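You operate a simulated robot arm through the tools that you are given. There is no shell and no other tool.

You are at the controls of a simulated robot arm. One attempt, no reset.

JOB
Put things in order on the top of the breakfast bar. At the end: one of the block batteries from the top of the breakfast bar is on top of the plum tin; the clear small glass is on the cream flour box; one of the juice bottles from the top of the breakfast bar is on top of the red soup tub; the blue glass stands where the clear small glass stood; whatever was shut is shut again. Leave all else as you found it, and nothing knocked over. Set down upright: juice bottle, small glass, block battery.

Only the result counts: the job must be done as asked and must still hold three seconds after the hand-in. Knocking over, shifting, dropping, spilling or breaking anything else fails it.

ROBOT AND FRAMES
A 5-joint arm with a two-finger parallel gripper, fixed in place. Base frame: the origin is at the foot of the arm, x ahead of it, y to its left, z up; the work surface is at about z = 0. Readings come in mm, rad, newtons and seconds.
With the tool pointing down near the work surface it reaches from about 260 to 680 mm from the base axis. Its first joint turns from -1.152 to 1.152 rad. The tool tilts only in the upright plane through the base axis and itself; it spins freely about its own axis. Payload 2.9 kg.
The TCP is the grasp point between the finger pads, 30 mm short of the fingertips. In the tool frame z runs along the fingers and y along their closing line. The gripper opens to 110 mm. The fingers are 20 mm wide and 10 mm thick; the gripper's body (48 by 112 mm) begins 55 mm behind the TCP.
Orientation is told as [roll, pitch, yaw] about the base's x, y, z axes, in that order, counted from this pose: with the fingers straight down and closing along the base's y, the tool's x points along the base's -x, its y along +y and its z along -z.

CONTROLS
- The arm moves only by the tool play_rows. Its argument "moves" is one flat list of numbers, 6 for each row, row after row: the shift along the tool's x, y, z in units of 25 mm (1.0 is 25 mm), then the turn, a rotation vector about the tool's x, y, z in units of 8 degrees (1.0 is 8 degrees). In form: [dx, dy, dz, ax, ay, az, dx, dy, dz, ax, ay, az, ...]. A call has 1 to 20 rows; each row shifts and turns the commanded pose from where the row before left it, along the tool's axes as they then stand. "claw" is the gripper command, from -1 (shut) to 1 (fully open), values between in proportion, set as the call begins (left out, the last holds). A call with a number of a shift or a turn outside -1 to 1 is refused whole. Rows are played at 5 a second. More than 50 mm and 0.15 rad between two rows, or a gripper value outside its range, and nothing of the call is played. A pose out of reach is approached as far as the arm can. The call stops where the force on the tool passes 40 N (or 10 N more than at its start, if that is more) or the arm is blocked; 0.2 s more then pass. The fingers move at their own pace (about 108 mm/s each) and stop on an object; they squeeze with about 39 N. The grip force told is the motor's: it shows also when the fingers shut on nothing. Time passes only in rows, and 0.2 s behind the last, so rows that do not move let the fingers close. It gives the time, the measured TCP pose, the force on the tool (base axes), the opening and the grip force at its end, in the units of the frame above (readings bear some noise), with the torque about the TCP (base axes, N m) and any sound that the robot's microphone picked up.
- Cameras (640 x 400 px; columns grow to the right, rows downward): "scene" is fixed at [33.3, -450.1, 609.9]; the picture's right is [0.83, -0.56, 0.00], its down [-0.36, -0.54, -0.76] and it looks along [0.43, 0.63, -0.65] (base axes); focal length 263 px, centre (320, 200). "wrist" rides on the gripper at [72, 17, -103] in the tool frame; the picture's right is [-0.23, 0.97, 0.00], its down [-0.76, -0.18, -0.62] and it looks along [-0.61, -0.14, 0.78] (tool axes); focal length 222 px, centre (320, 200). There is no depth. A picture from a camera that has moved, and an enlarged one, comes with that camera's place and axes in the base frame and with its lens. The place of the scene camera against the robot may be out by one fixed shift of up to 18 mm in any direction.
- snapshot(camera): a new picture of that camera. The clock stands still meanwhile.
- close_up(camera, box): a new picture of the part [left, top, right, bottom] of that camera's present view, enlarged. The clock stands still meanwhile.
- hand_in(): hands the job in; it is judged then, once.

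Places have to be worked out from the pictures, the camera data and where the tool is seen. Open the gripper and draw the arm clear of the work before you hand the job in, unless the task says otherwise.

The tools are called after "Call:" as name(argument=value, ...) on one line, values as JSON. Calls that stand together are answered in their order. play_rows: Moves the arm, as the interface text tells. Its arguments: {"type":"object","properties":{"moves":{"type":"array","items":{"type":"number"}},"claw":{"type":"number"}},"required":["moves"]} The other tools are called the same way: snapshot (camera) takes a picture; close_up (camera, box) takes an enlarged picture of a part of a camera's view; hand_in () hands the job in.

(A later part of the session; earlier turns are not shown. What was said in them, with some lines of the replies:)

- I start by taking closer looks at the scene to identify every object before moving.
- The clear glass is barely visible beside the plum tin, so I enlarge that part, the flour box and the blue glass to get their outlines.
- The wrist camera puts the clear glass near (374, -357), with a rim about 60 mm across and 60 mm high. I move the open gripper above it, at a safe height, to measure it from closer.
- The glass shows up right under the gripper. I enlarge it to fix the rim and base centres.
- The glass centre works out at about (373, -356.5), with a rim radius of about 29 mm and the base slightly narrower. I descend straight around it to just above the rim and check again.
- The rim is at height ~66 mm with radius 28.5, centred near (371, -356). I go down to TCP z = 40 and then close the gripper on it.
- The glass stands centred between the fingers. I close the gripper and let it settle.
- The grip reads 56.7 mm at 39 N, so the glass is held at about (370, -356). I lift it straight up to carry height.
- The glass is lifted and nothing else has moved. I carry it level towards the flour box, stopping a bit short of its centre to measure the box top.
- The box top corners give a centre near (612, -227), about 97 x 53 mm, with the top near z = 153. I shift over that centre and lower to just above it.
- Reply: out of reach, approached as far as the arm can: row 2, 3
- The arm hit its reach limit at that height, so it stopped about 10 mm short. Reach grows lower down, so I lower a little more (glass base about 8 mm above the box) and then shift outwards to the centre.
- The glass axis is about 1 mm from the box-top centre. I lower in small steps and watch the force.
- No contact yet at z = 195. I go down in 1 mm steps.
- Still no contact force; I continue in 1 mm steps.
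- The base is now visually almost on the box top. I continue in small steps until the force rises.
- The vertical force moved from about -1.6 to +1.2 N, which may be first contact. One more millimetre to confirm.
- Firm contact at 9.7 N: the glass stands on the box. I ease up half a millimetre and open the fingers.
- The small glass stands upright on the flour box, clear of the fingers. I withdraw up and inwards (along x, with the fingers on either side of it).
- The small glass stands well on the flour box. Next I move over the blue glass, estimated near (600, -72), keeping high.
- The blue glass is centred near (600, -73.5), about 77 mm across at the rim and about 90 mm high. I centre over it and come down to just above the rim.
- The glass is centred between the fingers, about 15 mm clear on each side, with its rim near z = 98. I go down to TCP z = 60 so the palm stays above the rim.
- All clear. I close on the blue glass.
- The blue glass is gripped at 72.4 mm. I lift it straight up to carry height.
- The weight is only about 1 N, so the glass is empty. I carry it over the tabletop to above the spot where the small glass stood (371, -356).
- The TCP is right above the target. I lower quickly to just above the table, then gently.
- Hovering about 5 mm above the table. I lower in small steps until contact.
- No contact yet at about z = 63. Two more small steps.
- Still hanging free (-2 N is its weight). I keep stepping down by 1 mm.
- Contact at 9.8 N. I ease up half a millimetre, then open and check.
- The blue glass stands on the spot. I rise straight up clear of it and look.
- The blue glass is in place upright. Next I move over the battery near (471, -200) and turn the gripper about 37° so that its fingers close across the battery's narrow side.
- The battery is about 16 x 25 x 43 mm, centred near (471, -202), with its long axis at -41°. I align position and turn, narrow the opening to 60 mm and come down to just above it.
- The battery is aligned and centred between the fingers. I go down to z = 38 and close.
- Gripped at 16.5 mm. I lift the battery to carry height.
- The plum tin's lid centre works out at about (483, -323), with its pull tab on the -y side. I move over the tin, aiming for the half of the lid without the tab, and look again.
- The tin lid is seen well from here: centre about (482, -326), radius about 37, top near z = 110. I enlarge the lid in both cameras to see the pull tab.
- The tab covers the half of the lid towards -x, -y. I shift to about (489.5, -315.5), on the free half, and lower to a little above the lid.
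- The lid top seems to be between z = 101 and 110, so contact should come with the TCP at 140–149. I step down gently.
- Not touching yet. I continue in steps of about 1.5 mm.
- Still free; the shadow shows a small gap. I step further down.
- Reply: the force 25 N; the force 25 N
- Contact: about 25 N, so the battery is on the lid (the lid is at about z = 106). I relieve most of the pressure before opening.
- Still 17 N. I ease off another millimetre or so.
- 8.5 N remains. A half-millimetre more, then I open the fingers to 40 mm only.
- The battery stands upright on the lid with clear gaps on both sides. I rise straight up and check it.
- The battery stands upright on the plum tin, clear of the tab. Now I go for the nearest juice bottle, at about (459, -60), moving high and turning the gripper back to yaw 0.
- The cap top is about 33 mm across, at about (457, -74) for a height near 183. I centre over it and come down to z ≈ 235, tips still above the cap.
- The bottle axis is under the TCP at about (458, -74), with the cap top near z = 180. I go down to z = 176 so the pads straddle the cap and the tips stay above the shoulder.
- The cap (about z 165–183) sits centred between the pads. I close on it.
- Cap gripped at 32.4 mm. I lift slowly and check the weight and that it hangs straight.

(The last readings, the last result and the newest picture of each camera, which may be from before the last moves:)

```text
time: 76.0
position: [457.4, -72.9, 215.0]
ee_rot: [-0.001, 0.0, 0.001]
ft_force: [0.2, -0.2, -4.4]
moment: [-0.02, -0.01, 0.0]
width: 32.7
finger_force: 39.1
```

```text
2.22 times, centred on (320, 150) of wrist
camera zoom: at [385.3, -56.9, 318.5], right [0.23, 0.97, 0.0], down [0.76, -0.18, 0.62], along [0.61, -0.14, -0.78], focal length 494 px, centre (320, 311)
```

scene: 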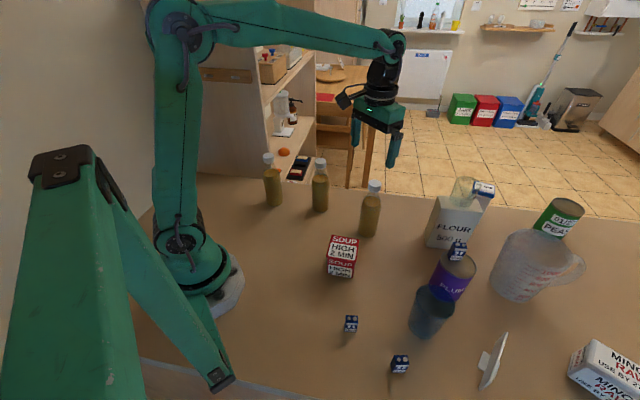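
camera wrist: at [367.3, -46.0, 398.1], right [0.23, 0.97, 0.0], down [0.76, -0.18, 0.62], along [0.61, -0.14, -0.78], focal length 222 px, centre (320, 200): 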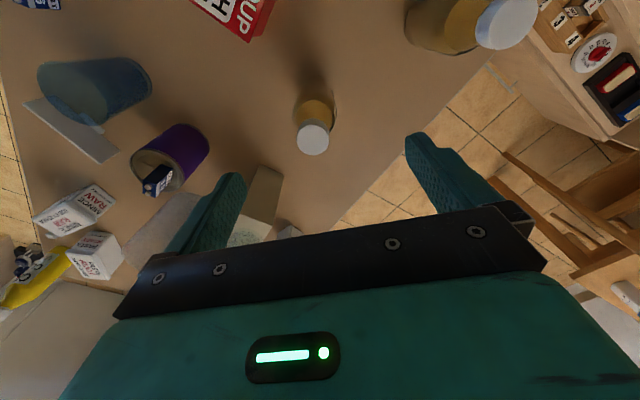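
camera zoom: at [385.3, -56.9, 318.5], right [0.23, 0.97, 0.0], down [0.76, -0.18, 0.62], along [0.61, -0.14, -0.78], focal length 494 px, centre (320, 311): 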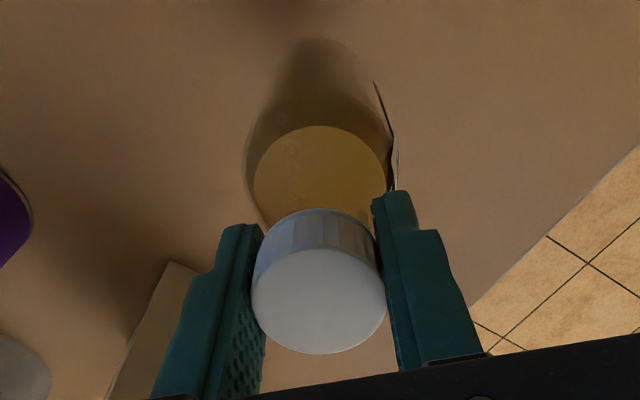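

It hangs straight, weight about 4.4 N. I lift further and carry it towards the soup tub, staying high.

Call:
play_rows(moves=[0, 0, -0.7, 0, 0, 0, 0, 0, -0.8, 0, 0, 0, 0, 0, -0.8, 0, 0, 0, 0, 0, -0.8, 0, 0, 0, 0, 0, -0.8, 0, 0, 0, 0.3, -0.12, 0, 0, 0, 0, 0.6, -0.24, 0, 0, 0, 0, 0.65, -0.26, 0, 0, 0, 0, 0.65, -0.26, 0, 0, 0, 0, 0.65, -0.26, 0, 0, 0, 0, 0.65, -0.26, 0, 0, 0, 0, 0.65, -0.26, 0, 0, 0, 0, 0.65, -0.26, 0, 0, 0, 0, 0.4, -0.16, 0, 0, 0, 0, 0, 0, 0, 0, 0, 0], claw=-1)

Call:
snapshot(camera="wrist")

Call:
close_up(camera="wrist", box=[220, 30, 420, 200])

Call:
snapshot(camera="scene")

```text
time: 79.2
position: [328.6, -124.9, 314.0]
ee_rot: [0.001, -0.001, 0.0]
ft_force: [1.6, -0.2, -3.8]
moment: [0.01, 0.03, -0.01]
width: 32.5
finger_force: 38.9
```

```text
taken
camera wrist: at [255.7, -108.9, 415.5], right [0.23, 0.97, 0.0], down [0.76, -0.18, 0.62], along [0.61, -0.14, -0.78], focal length 222 px, centre (320, 200)
```

wrist: 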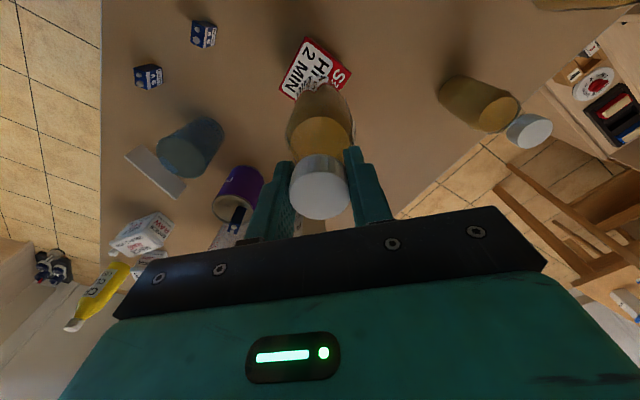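

```text
2.35 times, centred on (320, 115) of wrist
camera zoom: at [255.7, -108.9, 415.5], right [0.23, 0.97, 0.0], down [0.76, -0.18, 0.62], along [0.61, -0.14, -0.78], focal length 523 px, centre (320, 400)
```

zoom: 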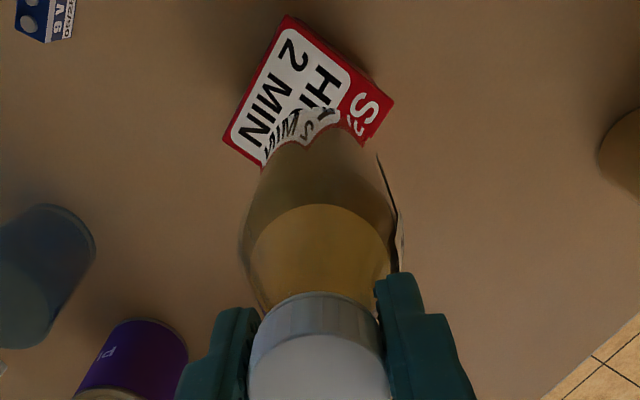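

```text
taken
```

scene: 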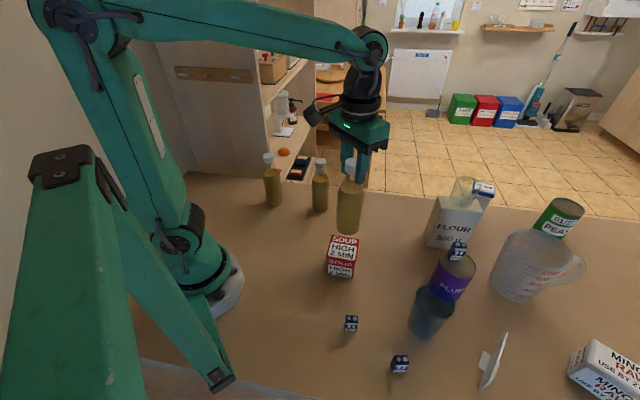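

Three lid corners give a soup-tub top of about 73 mm square, centred near (318, -130). I shift over it and lower to about 12 mm above the expected contact (TCP z ≈ 243).

Call:
play_rows(moves=[0.2, -0.09, 0, 0, 0, 0, 0.2, -0.09, 0, 0, 0, 0, 0, 0, 0.4, 0, 0, 0, 0, 0, 0.5, 0, 0, 0, 0, 0, 0.5, 0, 0, 0, 0, 0, 0.5, 0, 0, 0, 0, 0, 0.4, 0, 0, 0, 0, 0, 0, 0, 0, 0], claw=-1)

Call:
close_up(camera="wrist", box=[220, 30, 420, 200])

Call:
close_up(camera="scene", box=[290, 150, 410, 290])

```text
time: 81.0
position: [316.6, -130.3, 254.3]
ee_rot: [0.0, 0.0, -0.001]
ft_force: [-0.1, 0.5, -4.3]
moment: [-0.03, -0.01, 0.03]
width: 32.5
finger_force: 38.9
```

```text
2.35 times, centred on (320, 115) of wrist
camera zoom: at [245.4, -113.7, 357.7], right [0.23, 0.97, 0.0], down [0.76, -0.18, 0.62], along [0.61, -0.14, -0.78], focal length 523 px, centre (320, 400)
```

zoom: 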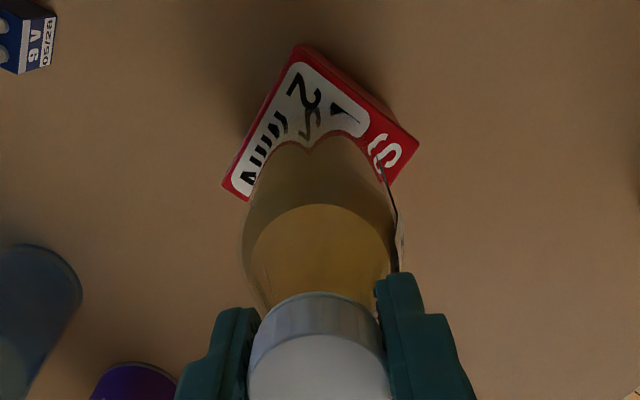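

```text
2.86 times, centred on (350, 220) of scene
camera zoom: at [33.3, -450.1, 609.9], right [0.83, -0.56, 0.0], down [-0.36, -0.54, -0.76], along [0.43, 0.63, -0.65], focal length 752 px, centre (234, 143)
```

zoom: 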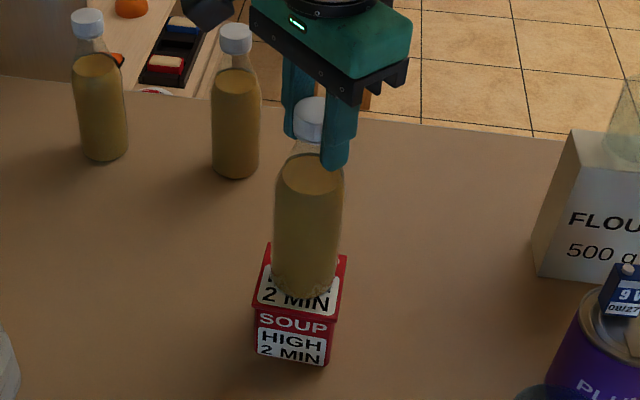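

The alignment is within 2 mm. I correct slightly and lower in small steps.

Call:
play_rows(moves=[-0.06, 0, 0, 0, 0, 0, 0, 0, 0.1, 0, 0, 0, 0, 0, 0.1, 0, 0, 0, 0, 0, 0.1, 0, 0, 0, 0, 0, 0, 0, 0, 0, 0, 0, 0, 0, 0, 0], claw=-1)

Call:
close_up(camera="scene", box=[310, 180, 390, 290])

```text
time: 82.1
position: [319.9, -129.8, 250.5]
ee_rot: [-0.005, -0.009, -0.001]
ft_force: [-0.8, 3.3, 4.9]
moment: [0.69, 0.08, 0.02]
width: 32.4
finger_force: 38.8
stopped in row 5: the force on the tool passed its limit at 41 N (the readings are from after the stop); the commanded pose is now the measured one
```

```text
3.64 times, centred on (350, 235) of scene
camera zoom: at [33.3, -450.1, 609.9], right [0.83, -0.56, 0.0], down [-0.36, -0.54, -0.76], along [0.43, 0.63, -0.65], focal length 957 px, centre (211, 73)
```

zoom: 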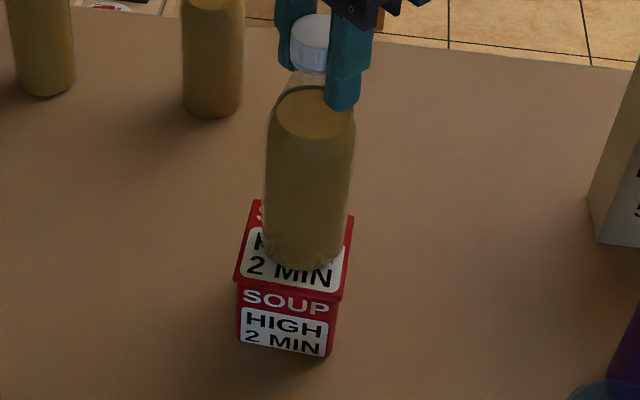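

Contact came earlier than expected: the tub is about 74 mm high, and the force stop has been triggered. The tub has not moved in the picture. I look closely at how the bottle sits.

Call:
close_up(camera="scene", box=[320, 225, 370, 285])

Call:
close_up(camera="wrist", box=[250, 30, 390, 170])

Call:
close_up(camera="scene", box=[310, 130, 390, 290])

```text
6.67 times, centred on (345, 255) of scene
camera zoom: at [33.3, -450.1, 609.9], right [0.83, -0.56, 0.0], down [-0.36, -0.54, -0.76], along [0.43, 0.63, -0.65], focal length 1754 px, centre (153, -167)
```

zoom: 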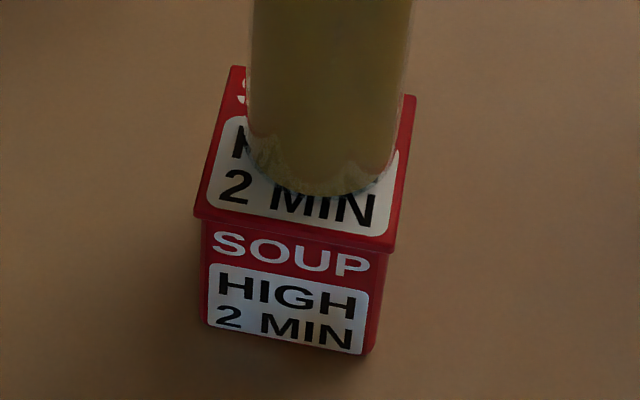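

```text
2.86 times, centred on (320, 100) of wrist
camera zoom: at [247.7, -113.4, 353.2], right [0.23, 0.97, 0.0], down [0.76, -0.18, 0.63], along [0.61, -0.14, -0.78], focal length 635 px, centre (320, 486)
```

zoom: 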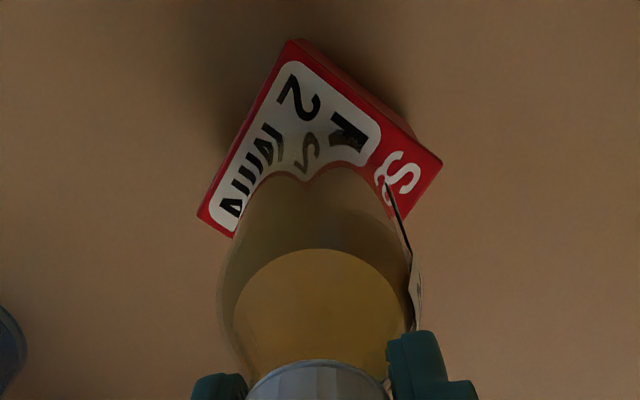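

```text
2.50 times, centred on (350, 210) of scene
camera zoom: at [33.3, -450.1, 609.9], right [0.83, -0.56, 0.0], down [-0.36, -0.54, -0.76], along [0.43, 0.63, -0.65], focal length 658 px, centre (245, 175)
```

zoom: 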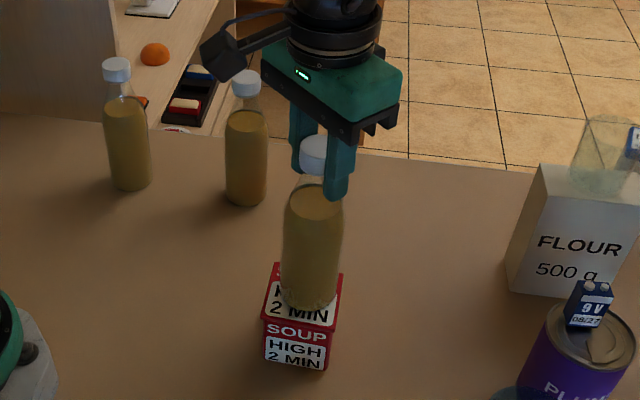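

I take a sharper look at the bottle's outline to judge whether it is vertical and where its base sits on the lid.

Call:
close_up(camera="scene", box=[325, 150, 375, 210])

Call:
close_up(camera="scene", box=[325, 195, 375, 255])

Call:
close_up(camera="wrist", box=[220, 60, 420, 240])

```text
6.67 times, centred on (350, 180) of scene
camera zoom: at [33.3, -450.1, 609.9], right [0.83, -0.56, 0.0], down [-0.36, -0.54, -0.76], along [0.43, 0.63, -0.65], focal length 1754 px, centre (120, 333)
```

zoom: 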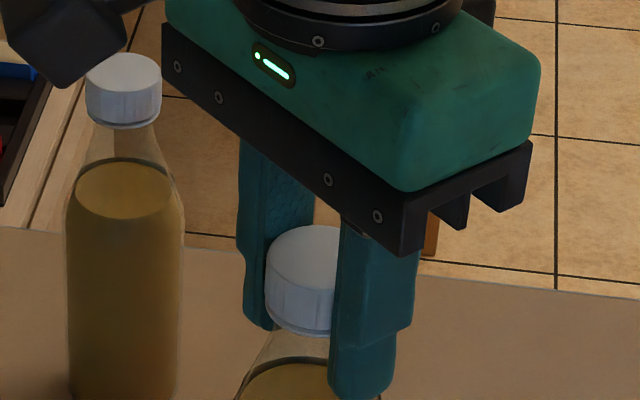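

```text
6.67 times, centred on (350, 225) of scene
camera zoom: at [33.3, -450.1, 609.9], right [0.83, -0.56, 0.0], down [-0.36, -0.54, -0.76], along [0.43, 0.63, -0.65], focal length 1754 px, centre (120, 33)
```

zoom: 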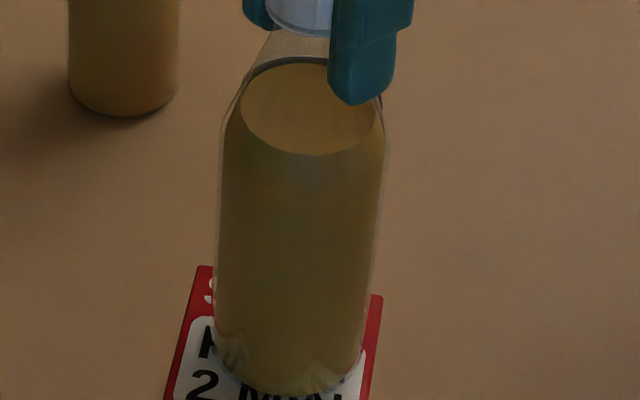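

```text
2.22 times, centred on (320, 150) of wrist
camera zoom: at [247.7, -113.4, 353.2], right [0.23, 0.97, 0.0], down [0.76, -0.18, 0.63], along [0.61, -0.14, -0.78], focal length 494 px, centre (320, 311)
```

zoom: 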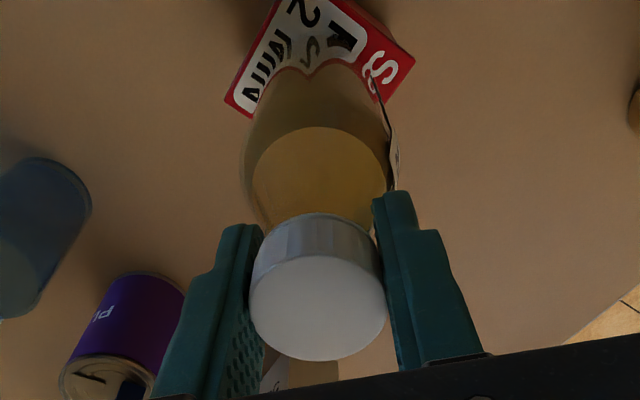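

The bottle is upright within about a degree and its base is well inside the lid (about 4 mm off centre). I hold still for a moment to read the steady force.

Call:
play_rows(moves=[0, 0, 0, 0, 0, 0, 0, 0, 0, 0, 0, 0], claw=-1)

```text
time: 82.7
position: [320.5, -131.2, 250.5]
ee_rot: [-0.003, -0.009, 0.0]
ft_force: [-2.0, 3.5, 10.0]
moment: [0.9, 0.23, 0.03]
width: 32.3
finger_force: 38.9
```

There are still about 14 N on the tub plus a small side load. I ease upward a millimetre.

Call:
play_rows(moves=[0, 0, -0.04, 0, 0, 0, 0, 0, 0, 0, 0, 0], claw=-1)

```text
time: 83.3
position: [321.6, -130.7, 251.4]
ee_rot: [-0.005, -0.008, -0.001]
ft_force: [-0.2, 0.9, -0.9]
moment: [0.11, -0.09, 0.02]
width: 32.2
finger_force: 38.9
```

The load is nearly gone (the tub carries most of the bottle's weight) and the moment is near zero. I open the fingers.

Call:
play_rows(moves=[0, 0, 0, 0, 0, 0, 0, 0, 0, 0, 0, 0, 0, 0, 0, 0, 0, 0, 0, 0, 0, 0, 0, 0], claw=0.3)

Call:
close_up(camera="wrist", box=[220, 30, 420, 240])

Call:
close_up(camera="scene", box=[310, 150, 390, 290])

```text
time: 84.3
position: [320.7, -130.7, 252.1]
ee_rot: [-0.003, -0.01, 0.001]
ft_force: [-0.1, -0.4, -0.6]
moment: [0.0, 0.0, -0.02]
width: 71.3
finger_force: 0.1
```

```text
1.90 times, centred on (320, 135) of wrist
camera zoom: at [247.8, -113.5, 354.0], right [0.23, 0.97, 0.0], down [0.76, -0.18, 0.63], along [0.61, -0.14, -0.78], focal length 423 px, centre (320, 324)
```

zoom: 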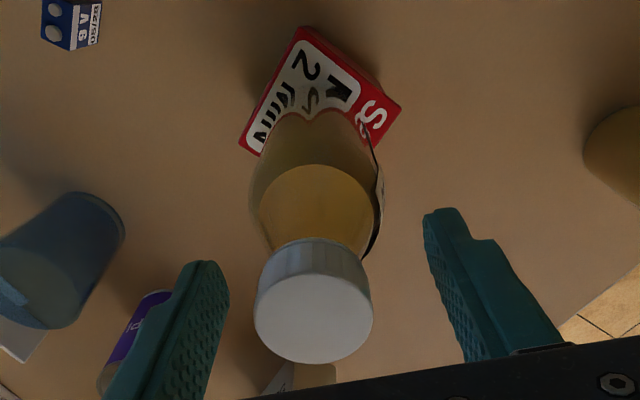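

```text
2.86 times, centred on (350, 220) of scene
camera zoom: at [33.3, -450.1, 609.9], right [0.83, -0.56, 0.0], down [-0.36, -0.54, -0.76], along [0.43, 0.63, -0.65], focal length 752 px, centre (234, 143)
```

zoom: 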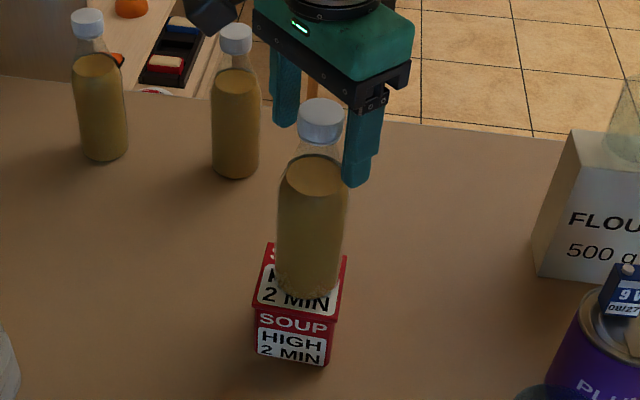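

The bottle stands free on the tub with both fingers clear of the cap. I rise straight up.

Call:
play_rows(moves=[0, 0, 0, 0, 0, 0, 0, 0, -0.4, 0, 0, 0, 0, 0, -0.6, 0, 0, 0, 0, 0, -0.8, 0, 0, 0, 0, 0, -0.9, 0, 0, 0, 0, 0, -0.9, 0, 0, 0, 0, 0, -0.9, 0, 0, 0, 0, 0, 0, 0, 0, 0], claw=1)

Call:
snapshot(camera="scene")

Call:
snapshot(camera="wrist")

```text
time: 86.1
position: [320.8, -129.8, 364.6]
ee_rot: [-0.003, -0.008, -0.001]
ft_force: [-0.4, -0.3, -0.3]
moment: [0.0, -0.02, -0.01]
width: 110.1
finger_force: 0.0
```

```text
taken
```

scene: 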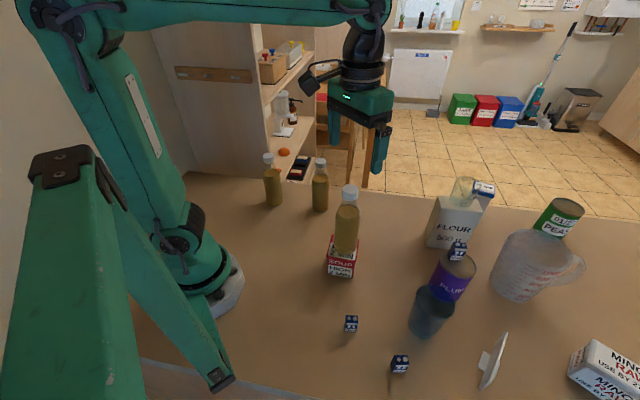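

```text
taken
camera wrist: at [247.2, -113.0, 466.8], right [0.23, 0.97, 0.0], down [0.76, -0.18, 0.63], along [0.61, -0.14, -0.78], focal length 222 px, centre (320, 200)
```

wrist: 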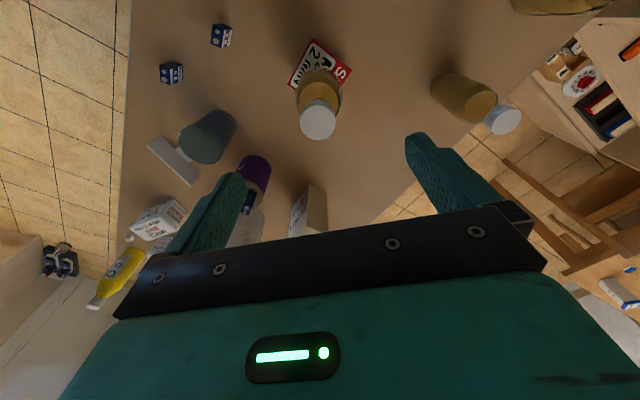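

Everything is in place. I draw the arm back to its starting pose, well clear above the work, and do a last check of each object.

Call:
play_rows(moves=[0, 0, -0.65, 0, 0, 0, 0, 0, -0.65, 0, 0, 0, -0.65, -0.19, 0, 0, 0, 0, -0.65, -0.19, 0, 0, 0, 0, -0.65, -0.19, 0, 0, 0, 0, -0.65, -0.19, 0, 0, 0, 0, 0, 0, 0, 0, 0, 0, 0, 0, 0, 0, 0, 0], claw=1)

Call:
snapshot(camera="scene")

Call:
close_up(camera="scene", box=[310, 170, 510, 295])

Call:
close_up(camera="scene", box=[320, 230, 520, 400])

Call:
snapshot(camera="wrist")

```text
time: 87.9
position: [384.9, -149.5, 396.8]
ee_rot: [-0.002, -0.009, -0.001]
ft_force: [-0.9, -1.2, -0.1]
moment: [0.01, 0.01, -0.02]
width: 110.1
finger_force: 0.0
```

```text
taken
```

scene: 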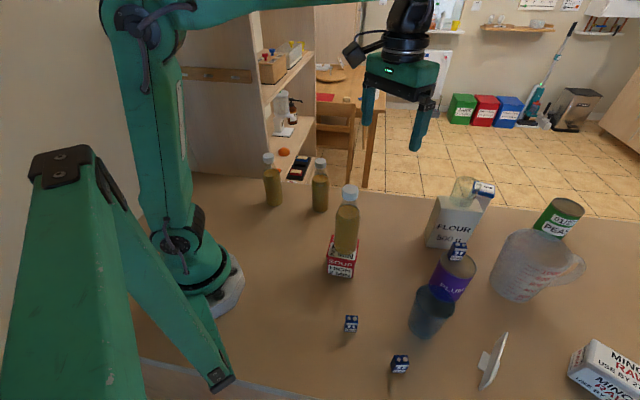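

```text
3.20 times, centred on (410, 232) of scene
camera zoom: at [33.3, -450.1, 609.9], right [0.83, -0.56, 0.0], down [-0.36, -0.54, -0.76], along [0.43, 0.63, -0.65], focal length 842 px, centre (32, 96)
```

zoom: 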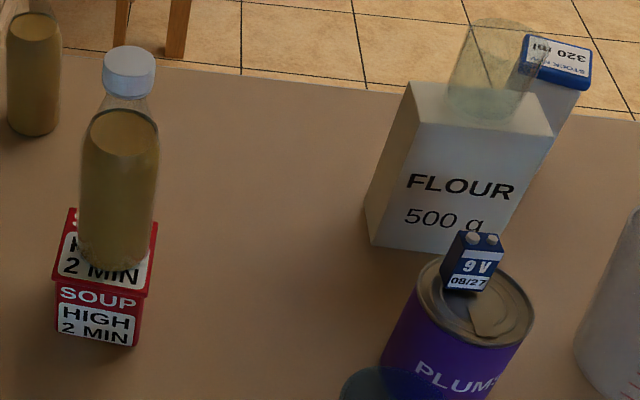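

```text
2.35 times, centred on (420, 315) of scene
camera zoom: at [33.3, -450.1, 609.9], right [0.83, -0.56, 0.0], down [-0.36, -0.54, -0.76], along [0.43, 0.63, -0.65], focal length 619 px, centre (85, -71)
```

zoom: 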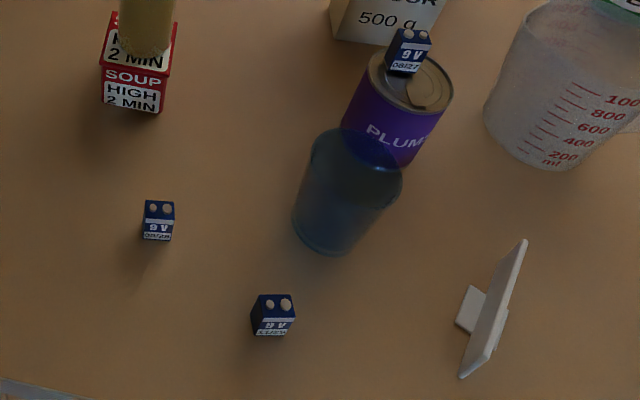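

```text
taken
camera wrist: at [311.7, -132.1, 499.5], right [0.23, 0.97, 0.0], down [0.76, -0.18, 0.63], along [0.61, -0.14, -0.78], focal length 222 px, centre (320, 200)
```

wrist: 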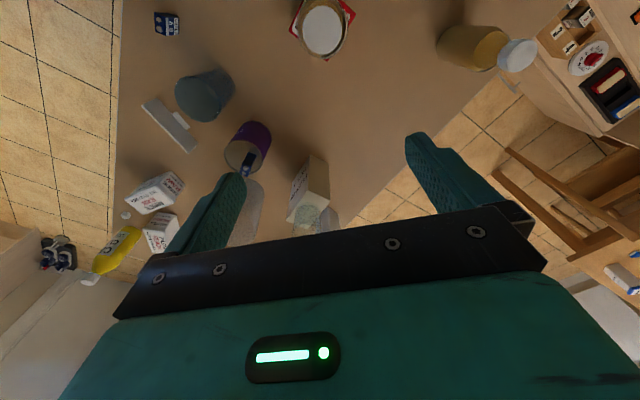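

The final pictures show the battery upright on the plum tin, the small glass on the flour box and the juice bottle on the soup tub. The blue glass stands where the small glass stood. Nothing else has shifted, nothing was opened, and the gripper is open and clear, so I hand the job in.

Call:
hand_in()

```text
The job is handed in.
```

The breakfast bar is set out as asked, and I've handed the job in. I don't have the verdict yet, only that the hand-in was accepted. The last pictures before it showed:

- **Block battery:** it stands upright on the plum tin, on the half of the lid without the pull tab.
- **Small glass:** it stands upright near the centre of the flour box.
- **Juice bottle:** it stands upright on the soup tub, about 4 mm off centre but well inside the lid. I set it down harder than planned because the tub was about 74 mm high rather than the 67 mm I had estimated. The tub did not move.
- **Blue glass:** it stands where the small glass stood, within a few millimetres by my measurements.

I opened nothing, so there was nothing to shut again, and in the pictures nothing else had shifted or fallen. I left the gripper open and the arm back at about its starting pose.
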